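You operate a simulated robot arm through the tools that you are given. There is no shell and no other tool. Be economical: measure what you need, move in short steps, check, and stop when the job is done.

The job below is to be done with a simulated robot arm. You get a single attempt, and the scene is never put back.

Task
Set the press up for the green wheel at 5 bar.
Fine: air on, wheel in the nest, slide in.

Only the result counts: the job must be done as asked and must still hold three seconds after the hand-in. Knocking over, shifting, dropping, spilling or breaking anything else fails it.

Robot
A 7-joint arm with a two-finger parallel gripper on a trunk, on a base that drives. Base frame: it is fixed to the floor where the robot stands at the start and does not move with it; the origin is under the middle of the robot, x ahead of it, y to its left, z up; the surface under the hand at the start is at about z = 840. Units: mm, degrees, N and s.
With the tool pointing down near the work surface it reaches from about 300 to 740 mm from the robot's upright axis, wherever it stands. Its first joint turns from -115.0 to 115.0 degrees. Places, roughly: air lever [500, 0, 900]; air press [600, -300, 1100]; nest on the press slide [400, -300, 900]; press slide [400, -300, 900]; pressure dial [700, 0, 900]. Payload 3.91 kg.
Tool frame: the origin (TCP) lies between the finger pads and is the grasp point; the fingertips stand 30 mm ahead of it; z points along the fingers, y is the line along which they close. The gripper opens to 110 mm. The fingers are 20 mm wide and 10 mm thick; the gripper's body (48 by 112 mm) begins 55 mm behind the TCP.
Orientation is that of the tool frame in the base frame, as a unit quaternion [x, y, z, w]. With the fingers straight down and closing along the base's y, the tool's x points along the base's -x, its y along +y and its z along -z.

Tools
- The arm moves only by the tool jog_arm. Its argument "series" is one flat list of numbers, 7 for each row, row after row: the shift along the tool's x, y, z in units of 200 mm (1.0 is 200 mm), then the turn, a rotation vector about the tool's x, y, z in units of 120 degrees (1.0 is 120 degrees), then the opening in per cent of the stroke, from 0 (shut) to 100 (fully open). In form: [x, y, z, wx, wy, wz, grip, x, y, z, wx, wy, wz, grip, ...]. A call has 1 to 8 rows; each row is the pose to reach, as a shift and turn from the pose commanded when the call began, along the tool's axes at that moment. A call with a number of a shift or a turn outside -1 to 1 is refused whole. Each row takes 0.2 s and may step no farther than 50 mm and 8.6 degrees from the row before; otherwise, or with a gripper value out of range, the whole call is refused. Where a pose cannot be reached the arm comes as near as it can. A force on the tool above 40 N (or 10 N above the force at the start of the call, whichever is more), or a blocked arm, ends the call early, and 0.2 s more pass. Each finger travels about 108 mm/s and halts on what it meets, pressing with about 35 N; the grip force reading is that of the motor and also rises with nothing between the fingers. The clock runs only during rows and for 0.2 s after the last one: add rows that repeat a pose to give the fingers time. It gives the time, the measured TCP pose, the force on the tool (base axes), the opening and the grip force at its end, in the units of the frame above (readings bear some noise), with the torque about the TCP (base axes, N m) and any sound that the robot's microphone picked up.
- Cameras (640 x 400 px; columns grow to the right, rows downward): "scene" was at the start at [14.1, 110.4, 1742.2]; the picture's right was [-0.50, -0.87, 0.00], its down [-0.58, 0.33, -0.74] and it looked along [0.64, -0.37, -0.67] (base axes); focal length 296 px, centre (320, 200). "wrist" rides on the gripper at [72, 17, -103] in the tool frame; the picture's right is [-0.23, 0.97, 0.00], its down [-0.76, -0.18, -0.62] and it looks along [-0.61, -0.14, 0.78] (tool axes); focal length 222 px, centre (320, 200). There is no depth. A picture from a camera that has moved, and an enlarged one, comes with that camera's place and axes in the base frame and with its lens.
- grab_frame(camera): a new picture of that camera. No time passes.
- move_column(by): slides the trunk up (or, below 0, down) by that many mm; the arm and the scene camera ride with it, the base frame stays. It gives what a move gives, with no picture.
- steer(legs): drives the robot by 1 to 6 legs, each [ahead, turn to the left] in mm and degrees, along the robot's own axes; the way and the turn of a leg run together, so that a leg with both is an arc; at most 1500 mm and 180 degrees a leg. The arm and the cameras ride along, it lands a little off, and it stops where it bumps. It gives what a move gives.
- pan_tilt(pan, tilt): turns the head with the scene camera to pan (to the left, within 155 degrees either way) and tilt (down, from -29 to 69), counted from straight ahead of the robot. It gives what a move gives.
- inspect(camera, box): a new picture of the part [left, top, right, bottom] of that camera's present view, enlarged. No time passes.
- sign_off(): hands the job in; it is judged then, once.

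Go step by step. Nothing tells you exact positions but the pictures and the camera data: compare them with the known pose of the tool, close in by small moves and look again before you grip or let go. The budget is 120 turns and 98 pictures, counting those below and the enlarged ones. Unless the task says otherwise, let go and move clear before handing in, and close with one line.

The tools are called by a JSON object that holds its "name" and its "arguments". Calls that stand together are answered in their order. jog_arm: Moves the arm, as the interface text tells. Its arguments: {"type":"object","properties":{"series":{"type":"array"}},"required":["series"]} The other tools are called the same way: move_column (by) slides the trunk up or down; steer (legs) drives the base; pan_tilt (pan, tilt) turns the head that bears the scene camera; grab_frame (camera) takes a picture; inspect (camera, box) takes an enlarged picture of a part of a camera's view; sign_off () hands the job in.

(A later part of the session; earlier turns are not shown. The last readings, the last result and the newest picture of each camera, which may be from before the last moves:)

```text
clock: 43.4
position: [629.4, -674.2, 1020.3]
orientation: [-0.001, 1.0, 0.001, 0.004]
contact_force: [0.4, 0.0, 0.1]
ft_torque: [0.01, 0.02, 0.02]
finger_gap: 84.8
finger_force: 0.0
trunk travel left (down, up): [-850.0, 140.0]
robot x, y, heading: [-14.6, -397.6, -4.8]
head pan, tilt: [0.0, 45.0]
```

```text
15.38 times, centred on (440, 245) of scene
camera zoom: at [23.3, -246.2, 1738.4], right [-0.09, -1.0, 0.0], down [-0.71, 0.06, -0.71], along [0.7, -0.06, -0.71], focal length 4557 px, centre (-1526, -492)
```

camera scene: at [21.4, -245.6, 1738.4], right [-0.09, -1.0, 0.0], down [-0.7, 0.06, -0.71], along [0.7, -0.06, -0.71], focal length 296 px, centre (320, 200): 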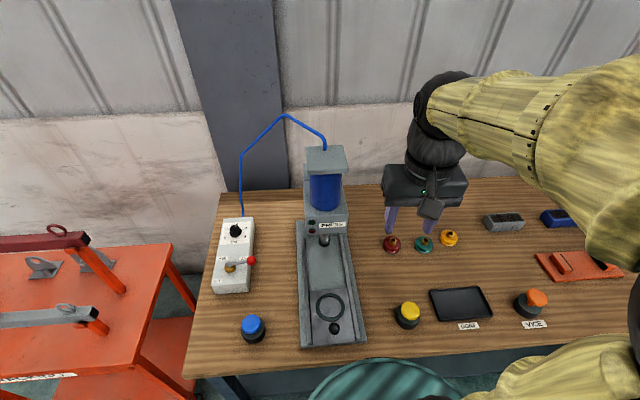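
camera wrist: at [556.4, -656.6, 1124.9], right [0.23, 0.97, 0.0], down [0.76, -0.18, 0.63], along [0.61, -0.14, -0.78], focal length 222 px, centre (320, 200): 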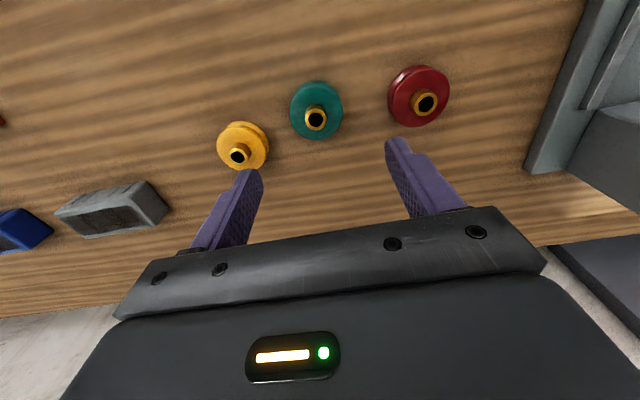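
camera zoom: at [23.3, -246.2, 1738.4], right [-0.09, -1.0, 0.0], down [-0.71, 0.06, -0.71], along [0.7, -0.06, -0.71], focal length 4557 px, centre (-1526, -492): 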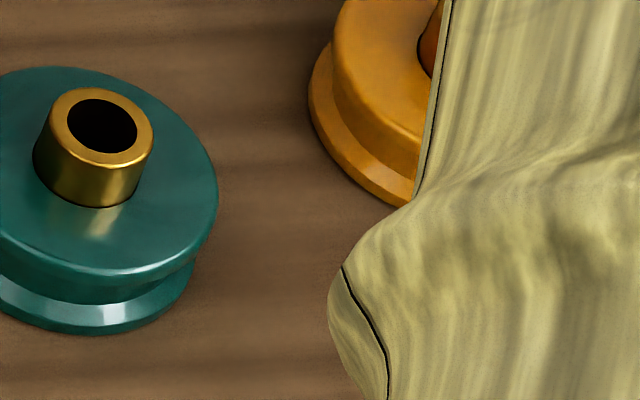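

The wheel is centred at about (635, -679): body roughly 20 mm tall and 60 mm across, with a brass hub on top. I'll grip the upper flange, so I descend first and check.

{"name": "jog_arm", "arguments": {"series": [-0.03, -0.025, 0.2, 0, 0, 0, 77, -0.03, -0.025, 0.4, 0, 0, 0, 77, -0.03, -0.025, 0.55, 0, 0, 0, 77, -0.03, -0.025, 0.64, 0, 0, 0, 77]}}

{"name": "grab_frame", "arguments": {"camera": "wrist"}}

{"name": "inspect", "arguments": {"camera": "scene", "box": [376, 200, 472, 280]}}

```text
clock: 44.4
position: [630.4, -677.1, 889.7]
orientation: [0.0, 1.0, 0.001, 0.005]
contact_force: [0.3, -0.9, -1.0]
ft_torque: [-0.01, -0.03, 0.02]
finger_gap: 84.5
finger_force: 0.1
trunk travel left (down, up): [-850.0, 140.0]
robot x, y, heading: [-13.2, -396.2, -5.0]
head pan, tilt: [0.0, 45.0]
```

```text
59 pictures are left
camera wrist: at [558.0, -660.3, 994.4], right [0.23, 0.97, 0.0], down [0.76, -0.18, 0.63], along [0.61, -0.14, -0.78], focal length 222 px, centre (320, 200)
```

wrist: 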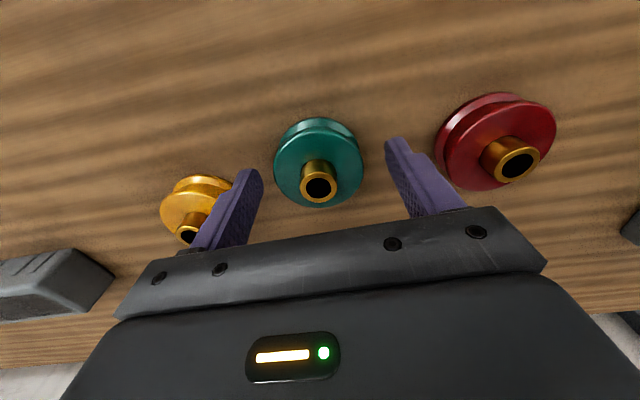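

```text
5.00 times, centred on (424, 240) of scene
camera zoom: at [21.7, -245.5, 1738.4], right [-0.09, -1.0, 0.0], down [-0.7, 0.06, -0.71], along [0.7, -0.06, -0.71], focal length 1481 px, centre (-200, 0)
```

zoom: 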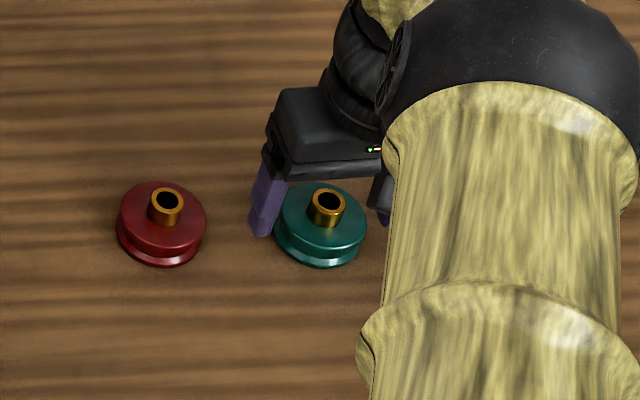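

{"name": "inspect", "arguments": {"camera": "wrist", "box": [230, 110, 410, 220]}}

```text
3.56 times, centred on (320, 165) of wrist
camera zoom: at [558.0, -660.3, 994.4], right [0.23, 0.97, 0.0], down [0.76, -0.18, 0.63], along [0.61, -0.14, -0.78], focal length 790 px, centre (320, 324)
```

zoom: 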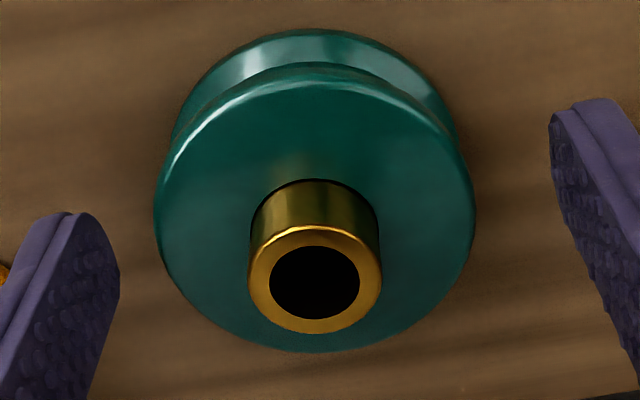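

{"name": "jog_arm", "arguments": {"series": [-0.018, -0.008, 0.03, 0, 0, 0, 77, -0.018, -0.008, 0.04, 0, 0, 0, 77]}}

{"name": "jog_arm", "arguments": {"series": [0, 0, 0, 0, 0, 0, 62, 0, 0, 0, 0, 0, 0, 50, 0, 0, 0, 0, 0, 0, 48, 0, 0, 0, 0, 0, 0, 48]}}

{"name": "grab_frame", "arguments": {"camera": "wrist"}}

```text
clock: 45.0
position: [634.6, -680.2, 882.4]
orientation: [-0.001, 1.0, 0.001, 0.004]
contact_force: [0.4, 0.0, -0.2]
ft_torque: [0.01, 0.0, 0.03]
finger_gap: 84.6
finger_force: 0.0
trunk travel left (down, up): [-850.0, 140.0]
robot x, y, heading: [-13.7, -395.8, -4.9]
head pan, tilt: [0.0, 45.0]
```

```text
clock: 46.0
position: [634.5, -680.7, 883.1]
orientation: [-0.001, 1.0, 0.001, 0.003]
contact_force: [-0.4, 0.4, -1.3]
ft_torque: [-0.11, 0.03, -0.01]
finger_gap: 61.0
finger_force: 34.9
trunk travel left (down, up): [-850.0, 140.0]
robot x, y, heading: [-15.3, -396.8, -4.7]
head pan, tilt: [0.0, 45.0]
```

```text
56 pictures are left
camera wrist: at [562.0, -662.7, 986.4], right [0.23, 0.97, 0.0], down [0.76, -0.18, 0.63], along [0.61, -0.14, -0.78], focal length 222 px, centre (320, 200)
```

wrist: 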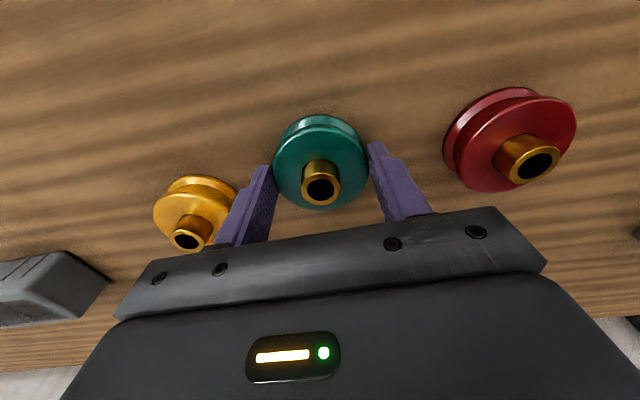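

Gripped at 61 mm across. Lifting.

{"name": "jog_arm", "arguments": {"series": [0, 0, -0.05, 0, 0, 0, 48, 0, 0, -0.2, 0, 0, 0, 48, 0, 0, -0.4, 0, 0, 0, 48, 0, 0, -0.6, 0, 0, 0, 48, 0, 0, -0.8, 0, 0, 0, 48]}}

{"name": "inspect", "arguments": {"camera": "wrist", "box": [230, 90, 410, 220]}}

{"name": "inspect", "arguments": {"camera": "scene", "box": [280, 215, 400, 355]}}

```text
clock: 47.2
position: [629.8, -682.2, 1044.7]
orientation: [-0.001, 1.0, 0.0, 0.004]
contact_force: [-0.7, 0.7, -5.6]
ft_torque: [0.04, 0.01, 0.03]
finger_gap: 61.0
finger_force: 34.8
trunk travel left (down, up): [-850.0, 140.0]
robot x, y, heading: [-14.0, -398.4, -4.7]
head pan, tilt: [0.0, 45.0]
```

```text
3.08 times, centred on (320, 155) of wrist
camera zoom: at [557.2, -665.5, 1149.3], right [0.23, 0.97, 0.0], down [0.76, -0.18, 0.63], along [0.61, -0.14, -0.78], focal length 684 px, centre (320, 338)
```

zoom: 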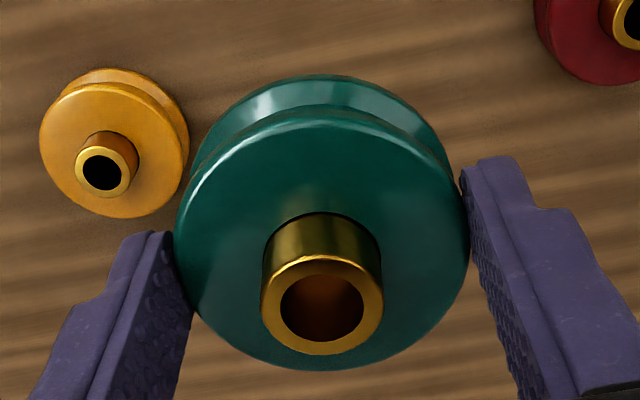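

```text
2.86 times, centred on (340, 285) of scene
camera zoom: at [21.2, -245.4, 1738.3], right [-0.09, -1.0, 0.0], down [-0.7, 0.06, -0.71], along [0.7, -0.06, -0.71], focal length 846 px, centre (263, -43)
```

zoom: 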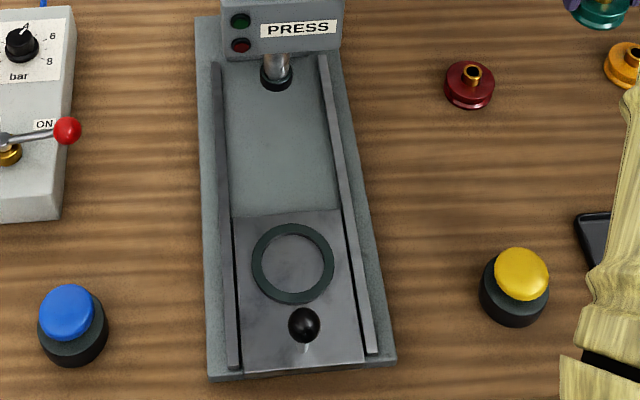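

The wheel is held level with its centre within 2 mm of the TCP. I carry it toward the nest, staying clear of the press head.

{"name": "jog_arm", "arguments": {"series": [0.167, 0.165, 0, 0, 0, 0, 48, 0.333, 0.33, 0, 0, 0, 0, 48, 0.5, 0.495, 0, 0, 0, 0, 48, 0.667, 0.66, 0, 0, 0, 0, 48, 0.833, 0.825, 0, 0, 0, 0, 48, 1.0, 0.99, 0, 0, 0, 0, 48]}}

{"name": "jog_arm", "arguments": {"series": [0.02, 0.2, 0, 0, 0, 0, 48, 0.04, 0.4, 0, 0, 0, 0, 48, 0.06, 0.6, 0, 0, 0, 0, 48, 0.08, 0.84, 0, 0, 0, 0, 48]}}

{"name": "grab_frame", "arguments": {"camera": "wrist"}}

{"name": "grab_frame", "arguments": {"camera": "scene"}}

```text
clock: 48.6
position: [435.2, -479.5, 1043.3]
orientation: [0.001, 1.0, 0.002, 0.006]
contact_force: [0.1, 0.5, -5.4]
ft_torque: [-0.03, 0.03, 0.03]
finger_gap: 60.9
finger_force: 34.5
trunk travel left (down, up): [-850.0, 140.0]
robot x, y, heading: [-13.0, -395.5, -4.9]
head pan, tilt: [0.0, 45.0]
```

```text
clock: 49.6
position: [418.9, -312.7, 1043.3]
orientation: [0.0, 1.0, 0.0, 0.004]
contact_force: [-0.1, -0.1, -4.6]
ft_torque: [-0.04, -0.03, 0.02]
finger_gap: 60.8
finger_force: 35.2
trunk travel left (down, up): [-850.0, 140.0]
robot x, y, heading: [-13.2, -393.6, -5.0]
head pan, tilt: [0.0, 45.0]
```

```text
53 pictures are left
camera wrist: at [345.9, -295.4, 1147.1], right [0.23, 0.97, 0.0], down [0.76, -0.18, 0.63], along [0.61, -0.14, -0.78], focal length 222 px, centre (320, 200)
```

wrist: 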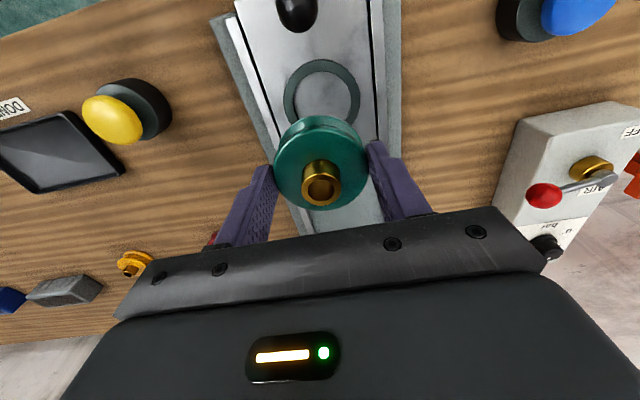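

```text
52 pictures are left
camera scene: at [21.7, -243.3, 1738.2], right [-0.09, -1.0, 0.0], down [-0.7, 0.06, -0.71], along [0.7, -0.06, -0.71], focal length 296 px, centre (320, 200)
```

scene: 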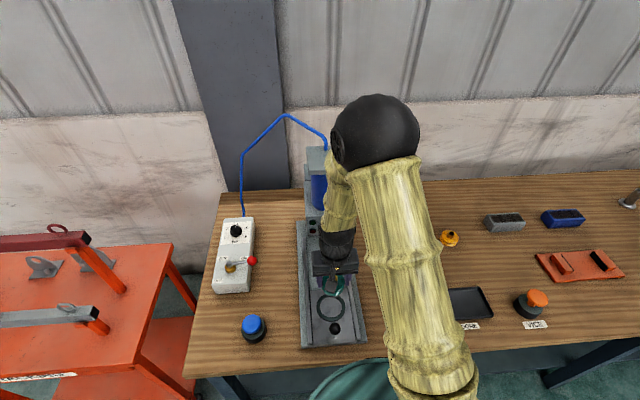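

{"name": "inspect", "arguments": {"camera": "wrist", "box": [260, 30, 390, 220]}}

{"name": "inspect", "arguments": {"camera": "scene", "box": [295, 260, 375, 350]}}

```text
2.11 times, centred on (325, 125) of wrist
camera zoom: at [345.9, -295.4, 1147.1], right [0.23, 0.97, 0.0], down [0.76, -0.18, 0.63], along [0.61, -0.14, -0.78], focal length 468 px, centre (310, 358)
```

zoom: 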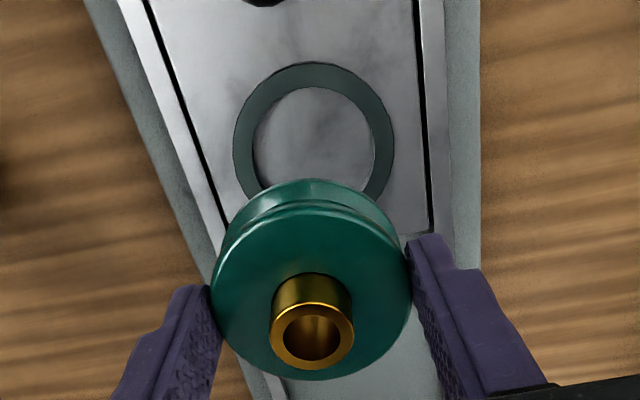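

```text
4.44 times, centred on (335, 305) of scene
camera zoom: at [21.7, -243.3, 1738.2], right [-0.09, -1.0, 0.0], down [-0.7, 0.06, -0.71], along [0.7, -0.06, -0.71], focal length 1316 px, centre (253, -267)
```

zoom: 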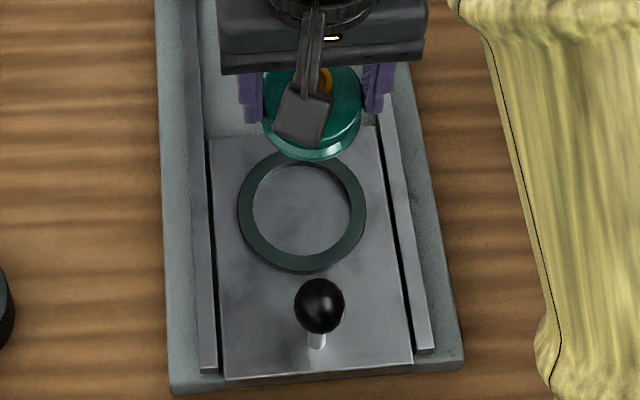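

The ring is about 67 mm inside and centred near (417, -310), with its top at about z 872. I lower to just above it and re-check.

{"name": "jog_arm", "arguments": {"series": [0, 0.005, 0.2, 0, 0, 0, 48, 0, 0.005, 0.4, 0, 0, 0, 48, 0, 0.005, 0.58, 0, 0, 0, 48]}}

{"name": "inspect", "arguments": {"camera": "wrist", "box": [240, 80, 400, 220]}}

{"name": "inspect", "arguments": {"camera": "scene", "box": [295, 260, 375, 350]}}

```text
clock: 50.4
position: [419.4, -315.9, 925.1]
orientation: [-0.001, 1.0, 0.002, 0.004]
contact_force: [0.2, 0.0, -6.1]
ft_torque: [-0.02, 0.03, 0.01]
finger_gap: 60.8
finger_force: 35.0
trunk travel left (down, up): [-850.0, 140.0]
robot x, y, heading: [-12.9, -396.9, -5.0]
head pan, tilt: [0.0, 45.0]
```

```text
2.86 times, centred on (320, 150) of wrist
camera zoom: at [346.4, -297.8, 1028.9], right [0.23, 0.97, 0.0], down [0.76, -0.18, 0.63], along [0.61, -0.14, -0.78], focal length 635 px, centre (320, 343)
```

zoom: 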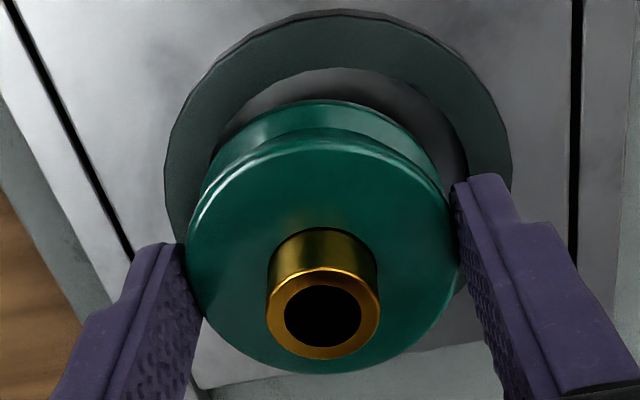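

```text
4.44 times, centred on (335, 305) of scene
camera zoom: at [23.6, -244.4, 1738.2], right [-0.09, -1.0, 0.0], down [-0.71, 0.06, -0.71], along [0.7, -0.06, -0.71], focal length 1316 px, centre (253, -267)
```

zoom: 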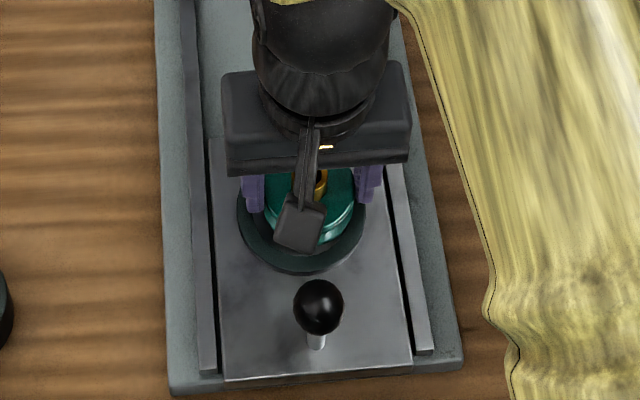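

The wheel needs to go about 2.5 mm back and 5 mm left. I apply that, drop slightly and look again.

{"name": "jog_arm", "arguments": {"series": [0.0125, 0.024, 0.025, 0, 0, 0, 48, 0.0125, 0.024, 0.025, 0, 0, 0, 48]}}

{"name": "inspect", "arguments": {"camera": "wrist", "box": [250, 80, 390, 220]}}

{"name": "inspect", "arguments": {"camera": "scene", "box": [305, 285, 365, 335]}}

```text
clock: 51.0
position: [414.9, -309.8, 921.7]
orientation: [-0.002, 1.0, 0.001, 0.004]
contact_force: [0.1, -0.7, -5.7]
ft_torque: [0.01, 0.01, 0.0]
finger_gap: 60.9
finger_force: 35.2
trunk travel left (down, up): [-850.0, 140.0]
robot x, y, heading: [-10.3, -391.5, -4.8]
head pan, tilt: [0.0, 45.0]
```

```text
2.86 times, centred on (320, 150) of wrist
camera zoom: at [341.8, -293.2, 1024.3], right [0.23, 0.97, 0.0], down [0.76, -0.18, 0.63], along [0.61, -0.14, -0.78], focal length 635 px, centre (320, 343)
```

zoom: 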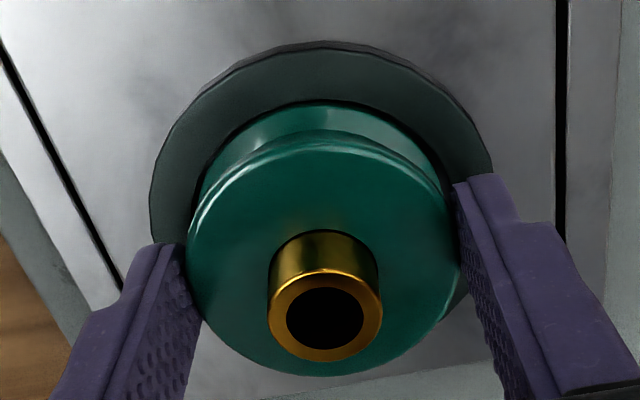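

```text
8.00 times, centred on (335, 310) of scene
camera zoom: at [21.7, -245.8, 1738.3], right [-0.09, -1.0, 0.0], down [-0.7, 0.06, -0.71], along [0.7, -0.06, -0.71], focal length 2370 px, centre (200, -680)
```

zoom: 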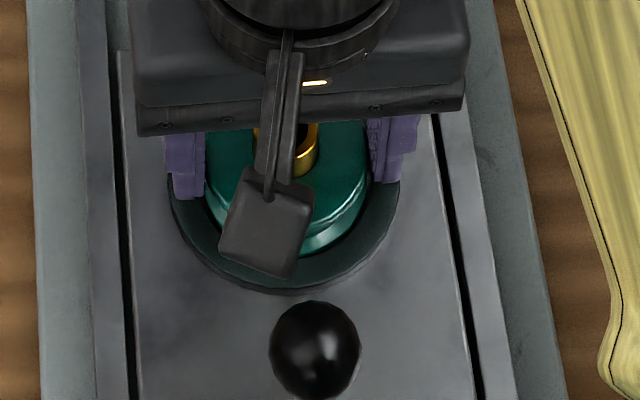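

Now centred to about a millimetre. I lower the wheel into the ring gently.

{"name": "jog_arm", "arguments": {"series": [0, 0.003, 0.02, 0, 0, 0, 48, 0, 0.003, 0.04, 0, 0, 0, 48, 0, 0.003, 0.06, 0, 0, 0, 48]}}

{"name": "inspect", "arguments": {"camera": "wrist", "box": [250, 80, 390, 220]}}

{"name": "inspect", "arguments": {"camera": "scene", "box": [305, 285, 365, 335]}}

```text
clock: 51.8
position: [415.0, -309.2, 912.1]
orientation: [0.0, 1.0, 0.001, 0.007]
contact_force: [1.2, -1.6, 24.6]
ft_torque: [-0.76, 0.37, -0.03]
finger_gap: 61.0
finger_force: 34.8
trunk travel left (down, up): [-850.0, 140.0]
robot x, y, heading: [-15.1, -396.5, -5.2]
head pan, tilt: [0.0, 45.0]
```

```text
2.86 times, centred on (320, 150) of wrist
camera zoom: at [341.7, -292.6, 1014.5], right [0.23, 0.97, 0.0], down [0.75, -0.18, 0.63], along [0.62, -0.14, -0.78], focal length 635 px, centre (320, 343)
```

zoom: 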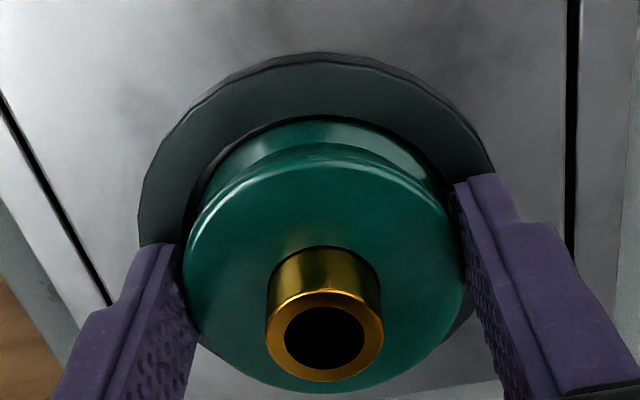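

```text
8.00 times, centred on (335, 310) of scene
camera zoom: at [19.1, -246.0, 1738.9], right [-0.09, -1.0, 0.0], down [-0.7, 0.06, -0.71], along [0.71, -0.06, -0.71], focal length 2370 px, centre (200, -680)
```

zoom: 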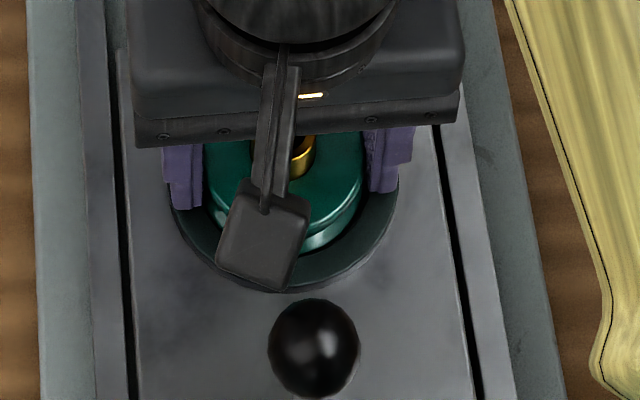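

There's contact with about 25 N, and the torque says off-centre toward -y. I look more closely before going on.

{"name": "inspect", "arguments": {"camera": "wrist", "box": [276, 96, 372, 156]}}

{"name": "inspect", "arguments": {"camera": "scene", "box": [322, 300, 358, 324]}}

```text
6.67 times, centred on (324, 126) of wrist
camera zoom: at [341.7, -292.6, 1014.5], right [0.23, 0.97, 0.0], down [0.75, -0.18, 0.63], along [0.62, -0.14, -0.78], focal length 1481 px, centre (293, 693)
```

zoom: 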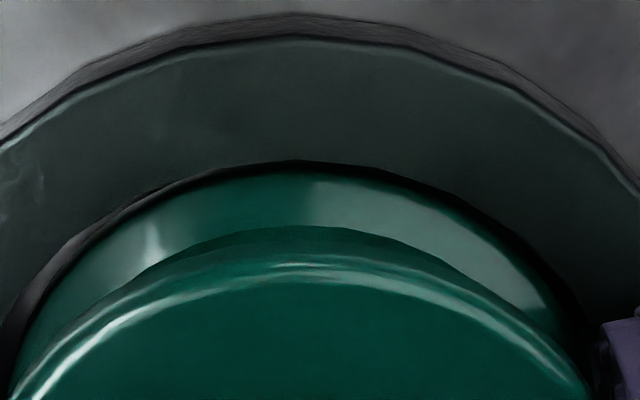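

```text
16.00 times, centred on (340, 312) of scene
camera zoom: at [19.1, -246.0, 1738.9], right [-0.09, -1.0, 0.0], down [-0.7, 0.06, -0.71], along [0.71, -0.06, -0.71], focal length 4740 px, centre (0, -1592)
```

zoom: 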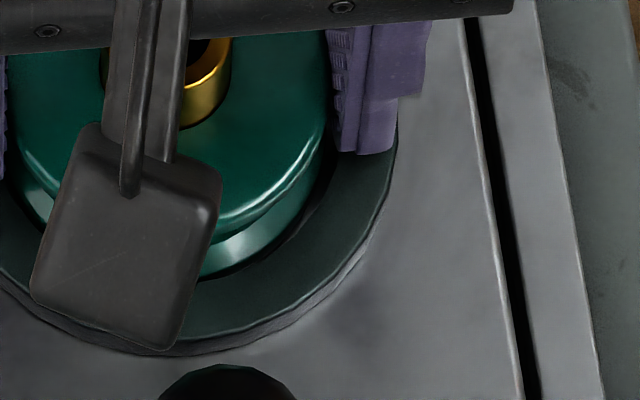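

{"name": "jog_arm", "arguments": {"series": [0, 0, -0.015, 0, 0, 0, 48, 0, 0, -0.015, 0, 0, 0, 48]}}

{"name": "inspect", "arguments": {"camera": "wrist", "box": [250, 80, 390, 220]}}

```text
clock: 52.4
position: [415.2, -309.4, 912.3]
orientation: [-0.001, 1.0, 0.001, 0.003]
contact_force: [0.1, 0.3, -5.7]
ft_torque: [-0.01, 0.02, 0.02]
finger_gap: 60.5
finger_force: 35.2
trunk travel left (down, up): [-850.0, 140.0]
robot x, y, heading: [-11.9, -394.6, -4.9]
head pan, tilt: [0.0, 45.0]
```

```text
2.86 times, centred on (320, 150) of wrist
camera zoom: at [342.1, -292.2, 1015.3], right [0.23, 0.97, 0.0], down [0.76, -0.18, 0.63], along [0.61, -0.14, -0.78], focal length 635 px, centre (320, 343)
```

zoom: 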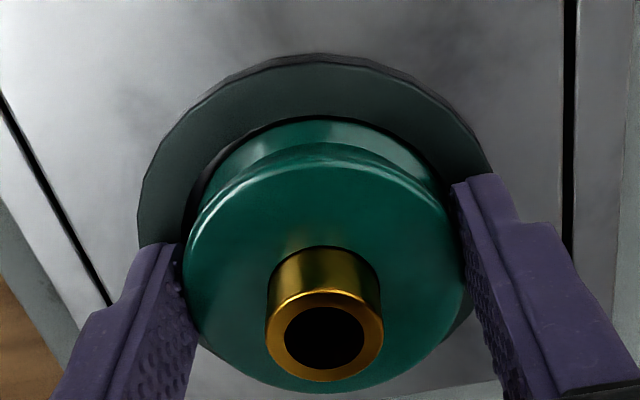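

Not touching now. The contact was on the (-x, -y) side, so I shift 1 mm in x and 1.5 mm in y and try again.

{"name": "jog_arm", "arguments": {"series": [-0.005, 0.0075, 0, 0, 0, 0, 48, -0.005, 0.0075, 0.01, 0, 0, 0, 48, -0.005, 0.0075, 0.02, 0, 0, 0, 48]}}

```text
clock: 53.2
position: [415.7, -307.8, 910.8]
orientation: [-0.001, 1.0, 0.0, 0.007]
contact_force: [0.6, -0.5, 30.7]
ft_torque: [-0.94, 0.5, 0.14]
finger_gap: 60.6
finger_force: 34.4
trunk travel left (down, up): [-850.0, 140.0]
robot x, y, heading: [-14.5, -394.2, -4.9]
head pan, tilt: [0.0, 45.0]
```

{"name": "inspect", "arguments": {"camera": "scene", "box": [318, 296, 360, 324]}}

{"name": "inspect", "arguments": {"camera": "wrist", "box": [256, 90, 384, 180]}}

```text
14.29 times, centred on (339, 310) of scene
camera zoom: at [19.3, -246.0, 1739.2], right [-0.09, -1.0, 0.0], down [-0.7, 0.06, -0.71], along [0.71, -0.06, -0.71], focal length 4232 px, centre (49, -1371)
```

zoom: 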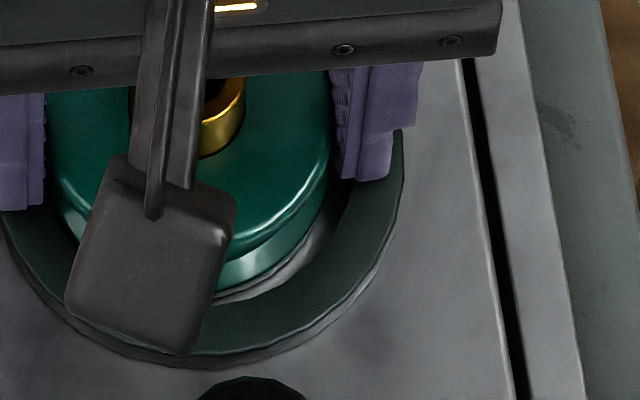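

```text
4.44 times, centred on (320, 135) of wrist
camera zoom: at [343.3, -290.8, 1014.4], right [0.23, 0.97, 0.01], down [0.75, -0.18, 0.63], along [0.62, -0.14, -0.77], focal length 987 px, centre (320, 489)
```

zoom: 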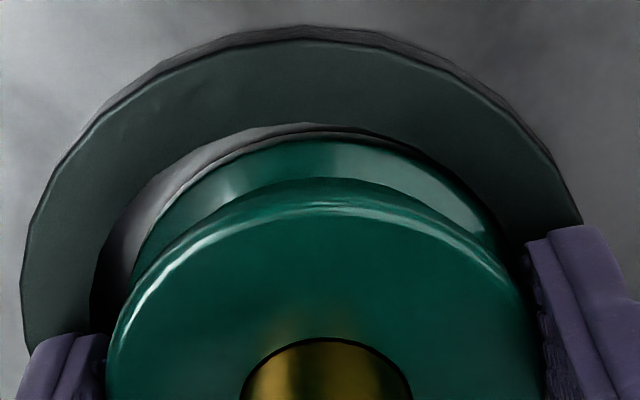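

I can see the slide floor between flange and ring, so the wheel is inside the ring and touching the floor. I go back to centre, ease the load and release.

{"name": "jog_arm", "arguments": {"series": [0, 0, -0.012, 0, 0, 0, 48, 0.005, -0.0065, -0.012, 0, 0, 0, 48, 0.005, -0.0065, -0.012, 0, 0, 0, 52, 0.005, -0.0065, -0.012, 0, 0, 0, 58, 0.005, -0.0065, -0.012, 0, 0, 0, 64, 0.005, -0.0065, -0.012, 0, 0, 0, 64]}}

{"name": "inspect", "arguments": {"camera": "wrist", "box": [250, 80, 390, 220]}}

{"name": "inspect", "arguments": {"camera": "scene", "box": [318, 296, 360, 324]}}

```text
clock: 54.6
position: [415.4, -308.3, 912.5]
orientation: [0.0, 1.0, 0.0, 0.004]
contact_force: [1.0, 0.4, -0.3]
ft_torque: [-0.03, 0.02, 0.02]
finger_gap: 70.5
finger_force: 0.0
trunk travel left (down, up): [-850.0, 140.0]
robot x, y, heading: [-16.9, -394.5, -5.2]
head pan, tilt: [0.0, 45.0]
```

```text
2.86 times, centred on (320, 150) of wrist
camera zoom: at [342.3, -291.2, 1015.0], right [0.23, 0.97, 0.0], down [0.76, -0.18, 0.63], along [0.61, -0.14, -0.78], focal length 635 px, centre (320, 343)
```

zoom: 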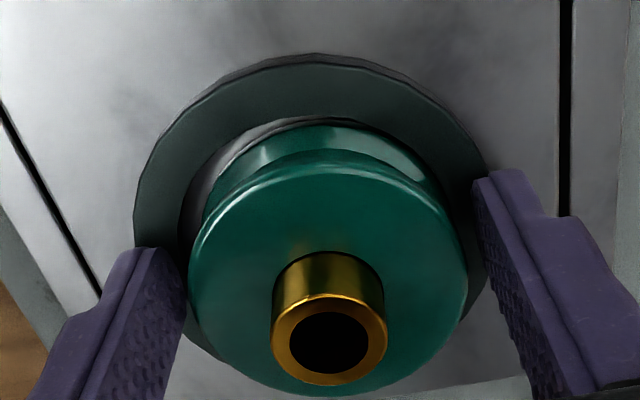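

```text
14.29 times, centred on (339, 310) of scene
camera zoom: at [21.6, -245.5, 1738.3], right [-0.09, -1.0, 0.0], down [-0.7, 0.06, -0.71], along [0.7, -0.06, -0.71], focal length 4232 px, centre (49, -1371)
```

zoom: 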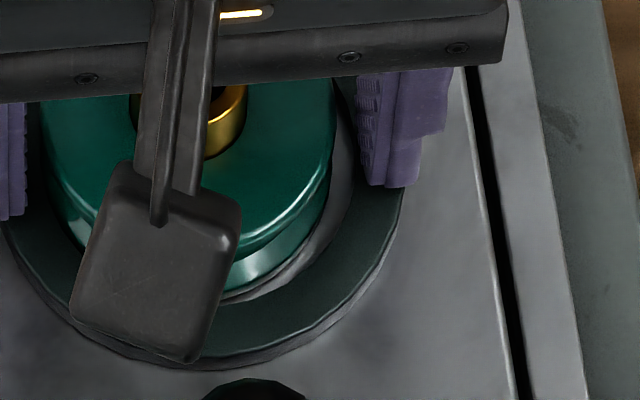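

Released. I lift straight up and look at the seated wheel.

{"name": "jog_arm", "arguments": {"series": [0, 0, -0.05, 0, 0, 0, 70, 0, 0, -0.2, 0, 0, 0, 75, 0, 0, -0.4, 0, 0, 0, 75, 0, 0, -0.6, 0, 0, 0, 75]}}

{"name": "inspect", "arguments": {"camera": "wrist", "box": [250, 40, 390, 160]}}

{"name": "inspect", "arguments": {"camera": "scene", "box": [300, 270, 380, 340]}}

```text
clock: 55.6
position: [413.4, -306.1, 1033.3]
orientation: [-0.001, 1.0, 0.001, 0.006]
contact_force: [-0.2, 0.0, -0.6]
ft_torque: [0.0, -0.05, -0.01]
finger_gap: 82.5
finger_force: 0.0
trunk travel left (down, up): [-850.0, 140.0]
robot x, y, heading: [-18.4, -394.2, -4.9]
head pan, tilt: [0.0, 45.0]
```

```text
3.33 times, centred on (320, 100) of wrist
camera zoom: at [340.0, -289.1, 1136.4], right [0.22, 0.97, 0.0], down [0.76, -0.18, 0.63], along [0.61, -0.14, -0.78], focal length 740 px, centre (320, 533)
```

zoom: 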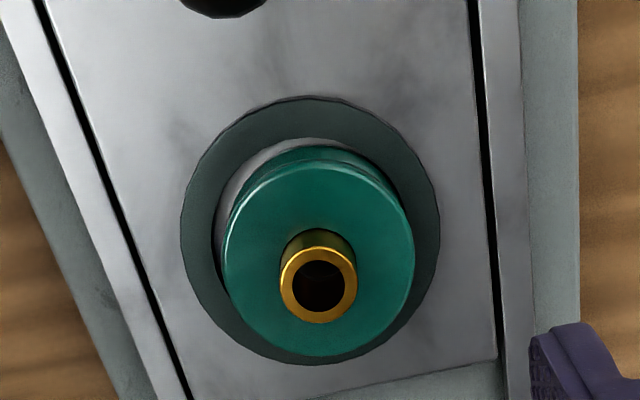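

```text
5.71 times, centred on (340, 305) of scene
camera zoom: at [19.9, -245.6, 1738.4], right [-0.09, -1.0, 0.0], down [-0.7, 0.06, -0.71], along [0.71, -0.06, -0.71], focal length 1693 px, centre (206, -400)
```

zoom: 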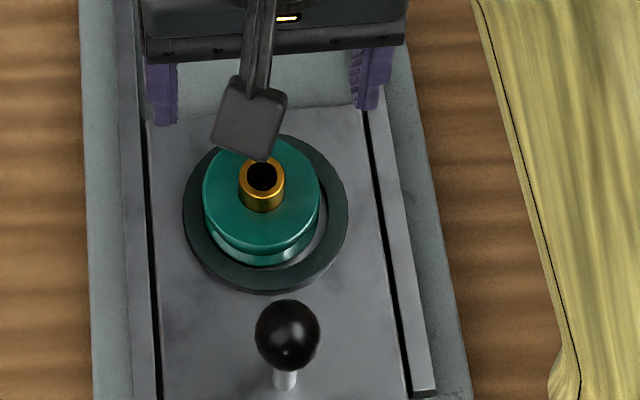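

{"name": "inspect", "arguments": {"camera": "scene", "box": [324, 290, 362, 322]}}

{"name": "inspect", "arguments": {"camera": "wrist", "box": [286, 65, 356, 115]}}

```text
12.50 times, centred on (343, 306) of scene
camera zoom: at [19.9, -245.6, 1738.4], right [-0.09, -1.0, 0.0], down [-0.7, 0.06, -0.71], along [0.71, -0.06, -0.71], focal length 3703 px, centre (32, -1125)
```

zoom: 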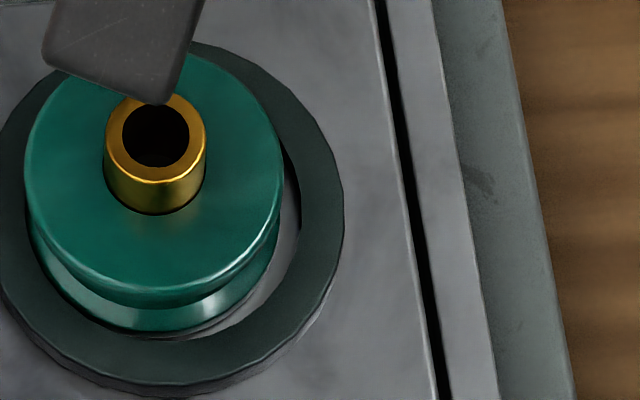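

```text
8.00 times, centred on (321, 90) of wrist
camera zoom: at [340.0, -289.1, 1136.4], right [0.22, 0.97, 0.0], down [0.76, -0.18, 0.63], along [0.61, -0.14, -0.78], focal length 1777 px, centre (312, 1080)
```

zoom: 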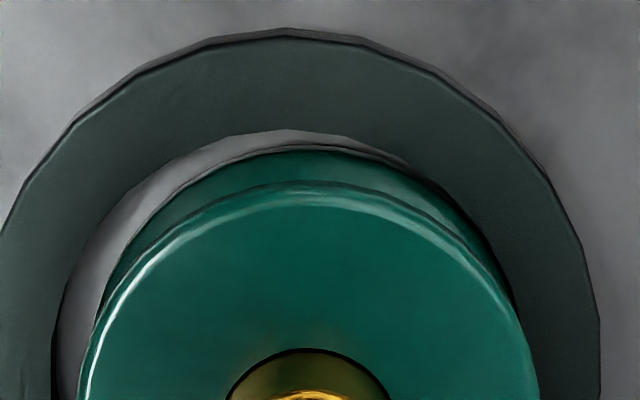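

The wheel sits level inside the ring. Next is the slide: its ball handle is near (335, -311, 927), so I move above it with open fingers.

{"name": "jog_arm", "arguments": {"series": [0.2, -0.012, 0.02, 0, 0, 0, 65, 0.387, -0.024, 0.05, 0, 0, 0, 55, 0.387, -0.024, 0.15, 0, 0, 0, 55]}}

{"name": "grab_frame", "arguments": {"camera": "wrist"}}

{"name": "grab_frame", "arguments": {"camera": "scene"}}

```text
clock: 56.4
position: [341.0, -312.2, 1000.2]
orientation: [-0.001, 1.0, 0.001, 0.005]
contact_force: [0.6, 0.5, -1.2]
ft_torque: [-0.03, 0.01, 0.01]
finger_gap: 60.7
finger_force: 0.1
trunk travel left (down, up): [-850.0, 140.0]
robot x, y, heading: [-15.4, -391.8, -4.9]
head pan, tilt: [0.0, 45.0]
```

```text
32 pictures are left
camera wrist: at [267.7, -294.7, 1104.2], right [0.23, 0.97, 0.0], down [0.76, -0.18, 0.63], along [0.61, -0.14, -0.78], focal length 222 px, centre (320, 200)
```

wrist: 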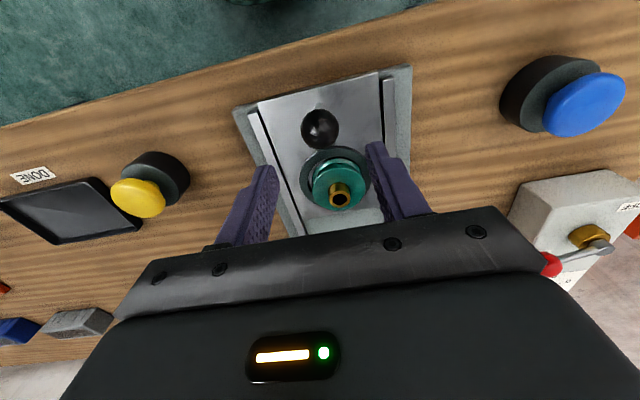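

```text
31 pictures are left
camera scene: at [22.6, -245.2, 1738.3], right [-0.09, -1.0, 0.0], down [-0.71, 0.06, -0.71], along [0.7, -0.06, -0.71], focal length 296 px, centre (320, 200)
```

scene: 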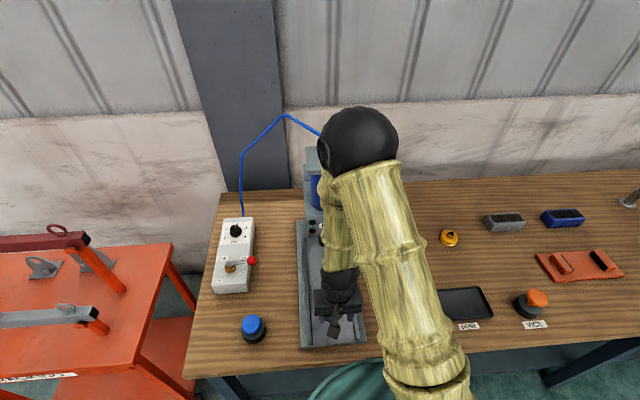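

{"name": "jog_arm", "arguments": {"series": [0.03, 0.01, 0.19, 0, 0, 0, 55, 0.03, 0.01, 0.37, 0, 0, 0, 55]}}

{"name": "grab_frame", "arguments": {"camera": "wrist"}}

```text
clock: 57.0
position: [333.2, -309.4, 925.5]
orientation: [-0.001, 1.0, 0.001, 0.005]
contact_force: [0.0, 0.2, -0.2]
ft_torque: [0.0, 0.0, -0.01]
finger_gap: 60.4
finger_force: 0.0
trunk travel left (down, up): [-850.0, 140.0]
robot x, y, heading: [-10.1, -397.1, -4.8]
head pan, tilt: [0.0, 45.0]
```

```text
30 pictures are left
camera wrist: at [260.1, -291.7, 1028.5], right [0.23, 0.97, 0.0], down [0.76, -0.18, 0.63], along [0.61, -0.14, -0.78], focal length 222 px, centre (320, 200)
```

wrist: 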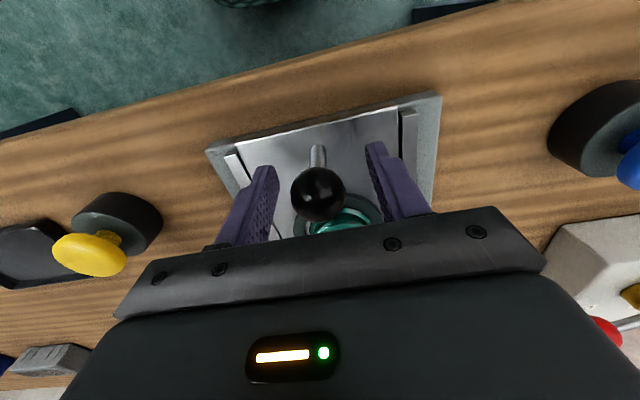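

{"name": "jog_arm", "arguments": {"series": [0, 0, 0, 0, 0, 0, 38, 0, 0, 0, 0, 0, 0, 24, 0, 0, 0, 0, 0, 0, 20, 0, 0, 0, 0, 0, 0, 20]}}

{"name": "jog_arm", "arguments": {"series": [-0.05, 0, 0, 0, 0, 0, 20, -0.1, 0, 0, 0, 0, 0, 20]}}

{"name": "grab_frame", "arguments": {"camera": "wrist"}}

```text
clock: 58.0
position: [332.8, -311.0, 925.4]
orientation: [0.0, 1.0, 0.0, 0.004]
contact_force: [-1.0, -11.8, -8.7]
ft_torque: [-0.11, -0.57, -0.13]
finger_gap: 31.6
finger_force: 45.2
trunk travel left (down, up): [-850.0, 140.0]
robot x, y, heading: [-14.2, -394.3, -4.8]
head pan, tilt: [0.0, 45.0]
```

```text
clock: 58.6
position: [353.3, -309.9, 925.8]
orientation: [-0.001, 1.0, 0.001, 0.003]
contact_force: [-1.8, -9.4, -33.7]
ft_torque: [0.09, 0.16, -0.02]
finger_gap: 31.3
finger_force: 45.1
trunk travel left (down, up): [-850.0, 140.0]
robot x, y, heading: [-13.2, -392.4, -4.8]
head pan, tilt: [0.0, 45.0]
```

```text
29 pictures are left
camera wrist: at [280.5, -293.3, 1028.9], right [0.23, 0.97, 0.0], down [0.76, -0.18, 0.63], along [0.61, -0.14, -0.78], focal length 222 px, centre (320, 200)
```

wrist: 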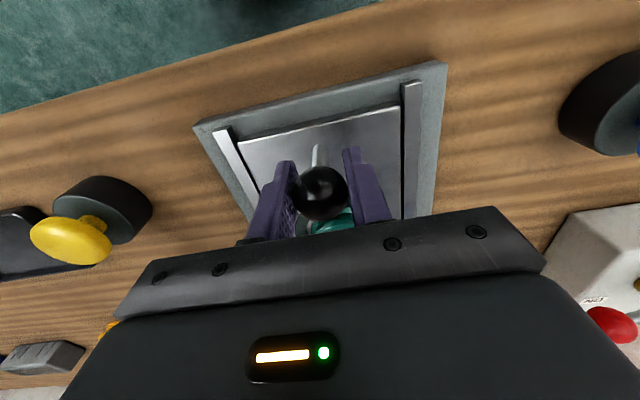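

The slide moves. The grip is a bit low on the ball and loads the tool vertically, so I re-grip 6 mm higher before pushing on.

{"name": "jog_arm", "arguments": {"series": [0, 0, 0, 0, 0, 0, 35, 0, 0, -0.03, 0, 0, 0, 40, 0, 0, -0.03, 0, 0, 0, 25, 0, 0, -0.03, 0, 0, 0, 20, 0, 0, -0.03, 0, 0, 0, 20]}}

{"name": "jog_arm", "arguments": {"series": [-0.1, 0, 0, 0, 0, 0, 20, -0.2, 0, 0, 0, 0, 0, 20, -0.3, 0, 0, 0, 0, 0, 20]}}

{"name": "grab_frame", "arguments": {"camera": "scene"}}

```text
clock: 59.8
position: [353.8, -310.5, 932.0]
orientation: [0.0, 1.0, 0.001, 0.004]
contact_force: [1.1, -0.9, 1.6]
ft_torque: [0.01, -0.34, 0.03]
finger_gap: 31.4
finger_force: 45.2
trunk travel left (down, up): [-850.0, 140.0]
robot x, y, heading: [-11.8, -396.9, -5.0]
head pan, tilt: [0.0, 45.0]
```

```text
clock: 60.6
position: [413.2, -311.0, 933.7]
orientation: [-0.002, 1.0, 0.001, 0.006]
contact_force: [2.3, 8.1, 5.8]
ft_torque: [0.34, 0.86, 0.05]
finger_gap: 31.8
finger_force: 44.9
trunk travel left (down, up): [-850.0, 140.0]
robot x, y, heading: [-16.8, -395.6, -5.0]
head pan, tilt: [0.0, 45.0]
```

```text
28 pictures are left
camera scene: at [21.7, -244.3, 1738.6], right [-0.09, -1.0, 0.0], down [-0.7, 0.06, -0.71], along [0.7, -0.06, -0.71], focal length 296 px, centre (320, 200)
```

scene: 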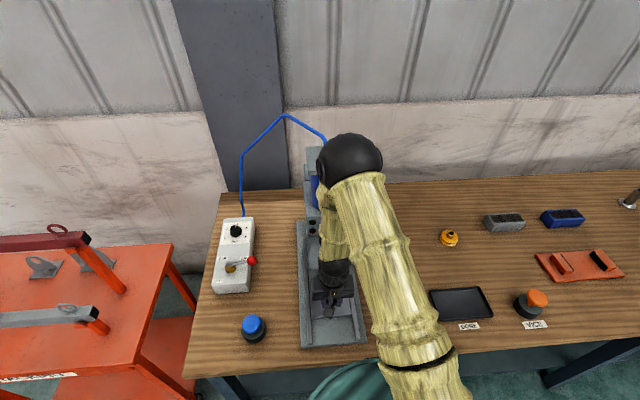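

{"name": "jog_arm", "arguments": {"series": [-0.1, 0, 0, 0, 0, 0, 20, -0.2, 0, 0, 0, 0, 0, 20]}}

{"name": "grab_frame", "arguments": {"camera": "wrist"}}

{"name": "inspect", "arguments": {"camera": "scene", "box": [280, 180, 380, 350]}}

```text
clock: 61.2
position: [452.7, -310.4, 931.9]
orientation: [-0.002, 1.0, 0.001, 0.005]
contact_force: [1.6, 13.7, -5.3]
ft_torque: [0.4, 0.1, 0.14]
finger_gap: 31.6
finger_force: 44.7
trunk travel left (down, up): [-850.0, 140.0]
robot x, y, heading: [-12.4, -395.5, -4.9]
head pan, tilt: [0.0, 45.0]
```

```text
27 pictures are left
camera wrist: at [380.3, -293.2, 1036.2], right [0.22, 0.97, 0.0], down [0.76, -0.18, 0.63], along [0.61, -0.14, -0.78], focal length 222 px, centre (320, 200)
```

wrist: 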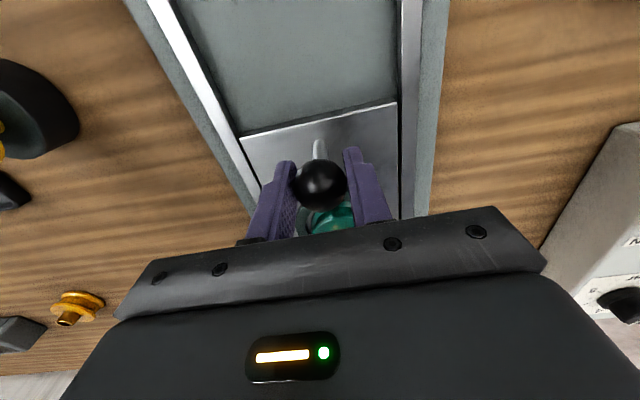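

```text
2.35 times, centred on (330, 265) of scene
camera zoom: at [22.2, -243.2, 1738.0], right [-0.09, -1.0, 0.0], down [-0.7, 0.06, -0.71], along [0.7, -0.06, -0.71], focal length 697 px, centre (296, 47)
```

zoom: 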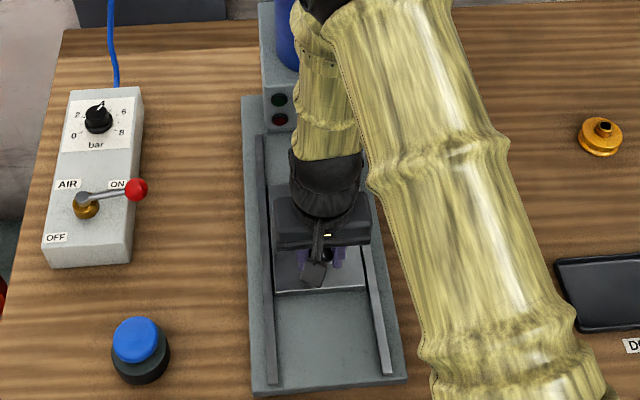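

The slide is running freely. The press head front is near x 580 and the plunger near x 610, so I'll go 30 mm further gripped and then finish by pushing from behind for clearance.

{"name": "jog_arm", "arguments": {"series": [-0.08, 0, 0, 0, 0, 0, 20, -0.15, 0, 0, 0, 0, 0, 20]}}

{"name": "jog_arm", "arguments": {"series": [0, 0, 0, 0, 0, 0, 35, 0, 0, 0, 0, 0, 0, 50, 0.1, 0, 0, 0, 0, 0, 50, 0.24, 0, 0, 0, 0, 0, 30, 0.24, 0, 0, 0, 0, 0, 10, 0.24, 0, 0, 0, 0, 0, 0]}}

{"name": "grab_frame", "arguments": {"camera": "wrist"}}

```text
clock: 61.8
position: [482.5, -310.8, 933.1]
orientation: [-0.001, 1.0, 0.0, 0.003]
contact_force: [0.7, 9.6, -4.8]
ft_torque: [0.08, 0.95, 0.22]
finger_gap: 31.6
finger_force: 45.0
trunk travel left (down, up): [-850.0, 140.0]
robot x, y, heading: [-16.2, -394.0, -5.0]
head pan, tilt: [0.0, 45.0]
```

```text
clock: 63.2
position: [436.4, -312.5, 931.0]
orientation: [-0.002, 1.0, 0.002, 0.004]
contact_force: [-0.6, 0.3, 0.0]
ft_torque: [-0.01, 0.01, -0.01]
finger_gap: 0.0
finger_force: 35.0
trunk travel left (down, up): [-850.0, 140.0]
robot x, y, heading: [-13.7, -391.8, -4.7]
head pan, tilt: [0.0, 45.0]
```

```text
25 pictures are left
camera wrist: at [363.0, -295.0, 1034.8], right [0.23, 0.97, 0.0], down [0.76, -0.18, 0.63], along [0.61, -0.14, -0.78], focal length 222 px, centre (320, 200)
```

wrist: 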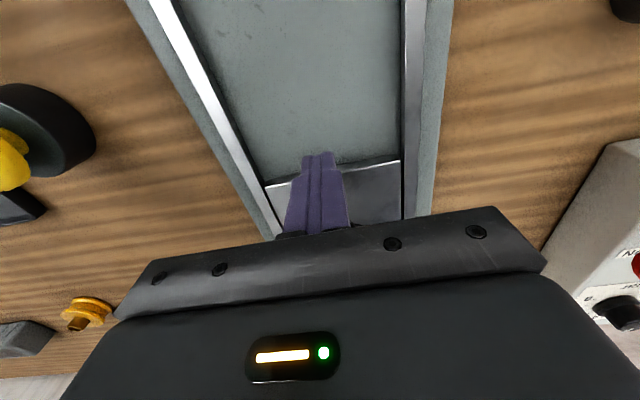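

{"name": "jog_arm", "arguments": {"series": [-0.06, 0.007, 0, 0, 0, 0, 0, -0.11, 0.007, 0, 0, 0, 0, 0, -0.15, 0.007, 0, 0, 0, 0, 0, -0.19, 0.007, 0, 0, 0, 0, 0, -0.23, 0.007, 0, 0, 0, 0, 0]}}

{"name": "inspect", "arguments": {"camera": "scene", "box": [280, 180, 380, 350]}}

{"name": "grab_frame", "arguments": {"camera": "wrist"}}

```text
clock: 64.4
position: [481.9, -311.4, 933.8]
orientation: [-0.001, 1.0, 0.001, 0.004]
contact_force: [0.8, -0.4, -0.6]
ft_torque: [0.02, 0.03, 0.02]
finger_gap: 0.0
finger_force: 34.8
trunk travel left (down, up): [-850.0, 140.0]
robot x, y, heading: [-16.2, -396.0, -5.1]
head pan, tilt: [0.0, 45.0]
```

```text
2.35 times, centred on (330, 265) of scene
camera zoom: at [21.7, -245.4, 1738.4], right [-0.09, -1.0, 0.0], down [-0.7, 0.06, -0.71], along [0.7, -0.06, -0.71], focal length 697 px, centre (296, 47)
```

zoom: 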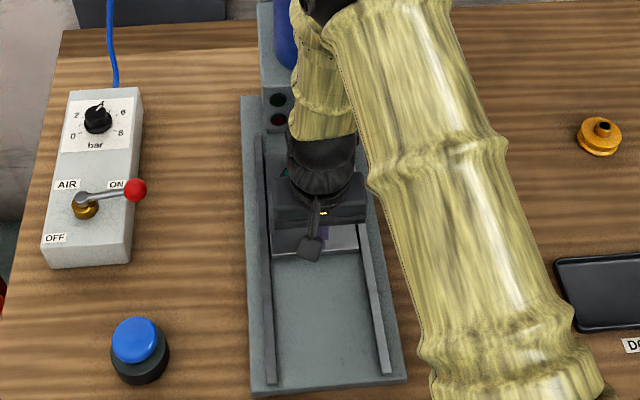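

```text
23 pictures are left
camera wrist: at [408.4, -293.4, 1037.0], right [0.23, 0.97, 0.0], down [0.76, -0.18, 0.63], along [0.61, -0.14, -0.78], focal length 222 px, centre (320, 200)
```

wrist: 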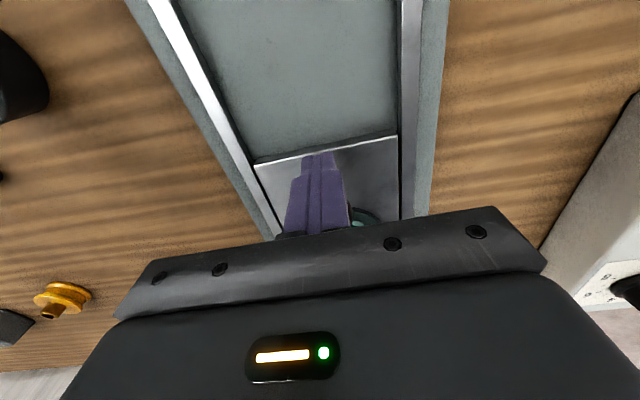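

{"name": "jog_arm", "arguments": {"series": [-0.04, 0, 0, 0, 0, 0, 0, -0.08, 0, 0, 0, 0, 0, 0, -0.11, 0, 0, 0, 0, 0, 0, -0.14, 0, 0, 0, 0, 0, 0]}}

{"name": "grab_frame", "arguments": {"camera": "wrist"}}

```text
clock: 65.5
position: [498.0, -309.4, 930.4]
orientation: [-0.002, 1.0, -0.001, -0.008]
contact_force: [-19.0, -2.4, 8.5]
ft_torque: [-0.07, -0.04, -0.06]
finger_gap: 0.0
finger_force: 35.1
trunk travel left (down, up): [-850.0, 140.0]
robot x, y, heading: [-12.7, -397.5, -5.0]
head pan, tilt: [0.0, 45.0]
stopped in row 4: the force on the tool passed its limit at 41 N (the readings are from after the stop); the commanded pose is now the measured one
```

```text
22 pictures are left
camera wrist: at [427.7, -292.6, 1036.8], right [0.22, 0.97, -0.01], down [0.77, -0.17, 0.61], along [0.59, -0.14, -0.79], focal length 222 px, centre (320, 200)
```

wrist: 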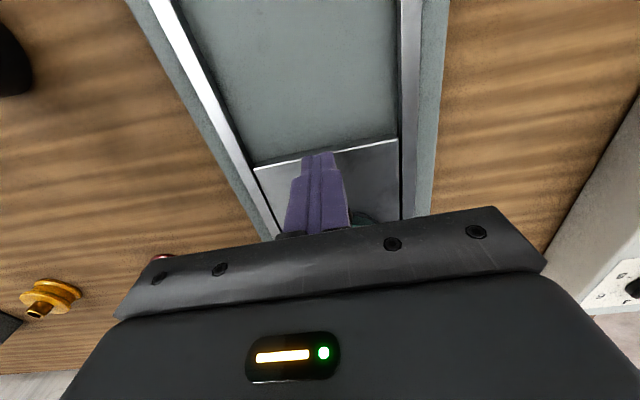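

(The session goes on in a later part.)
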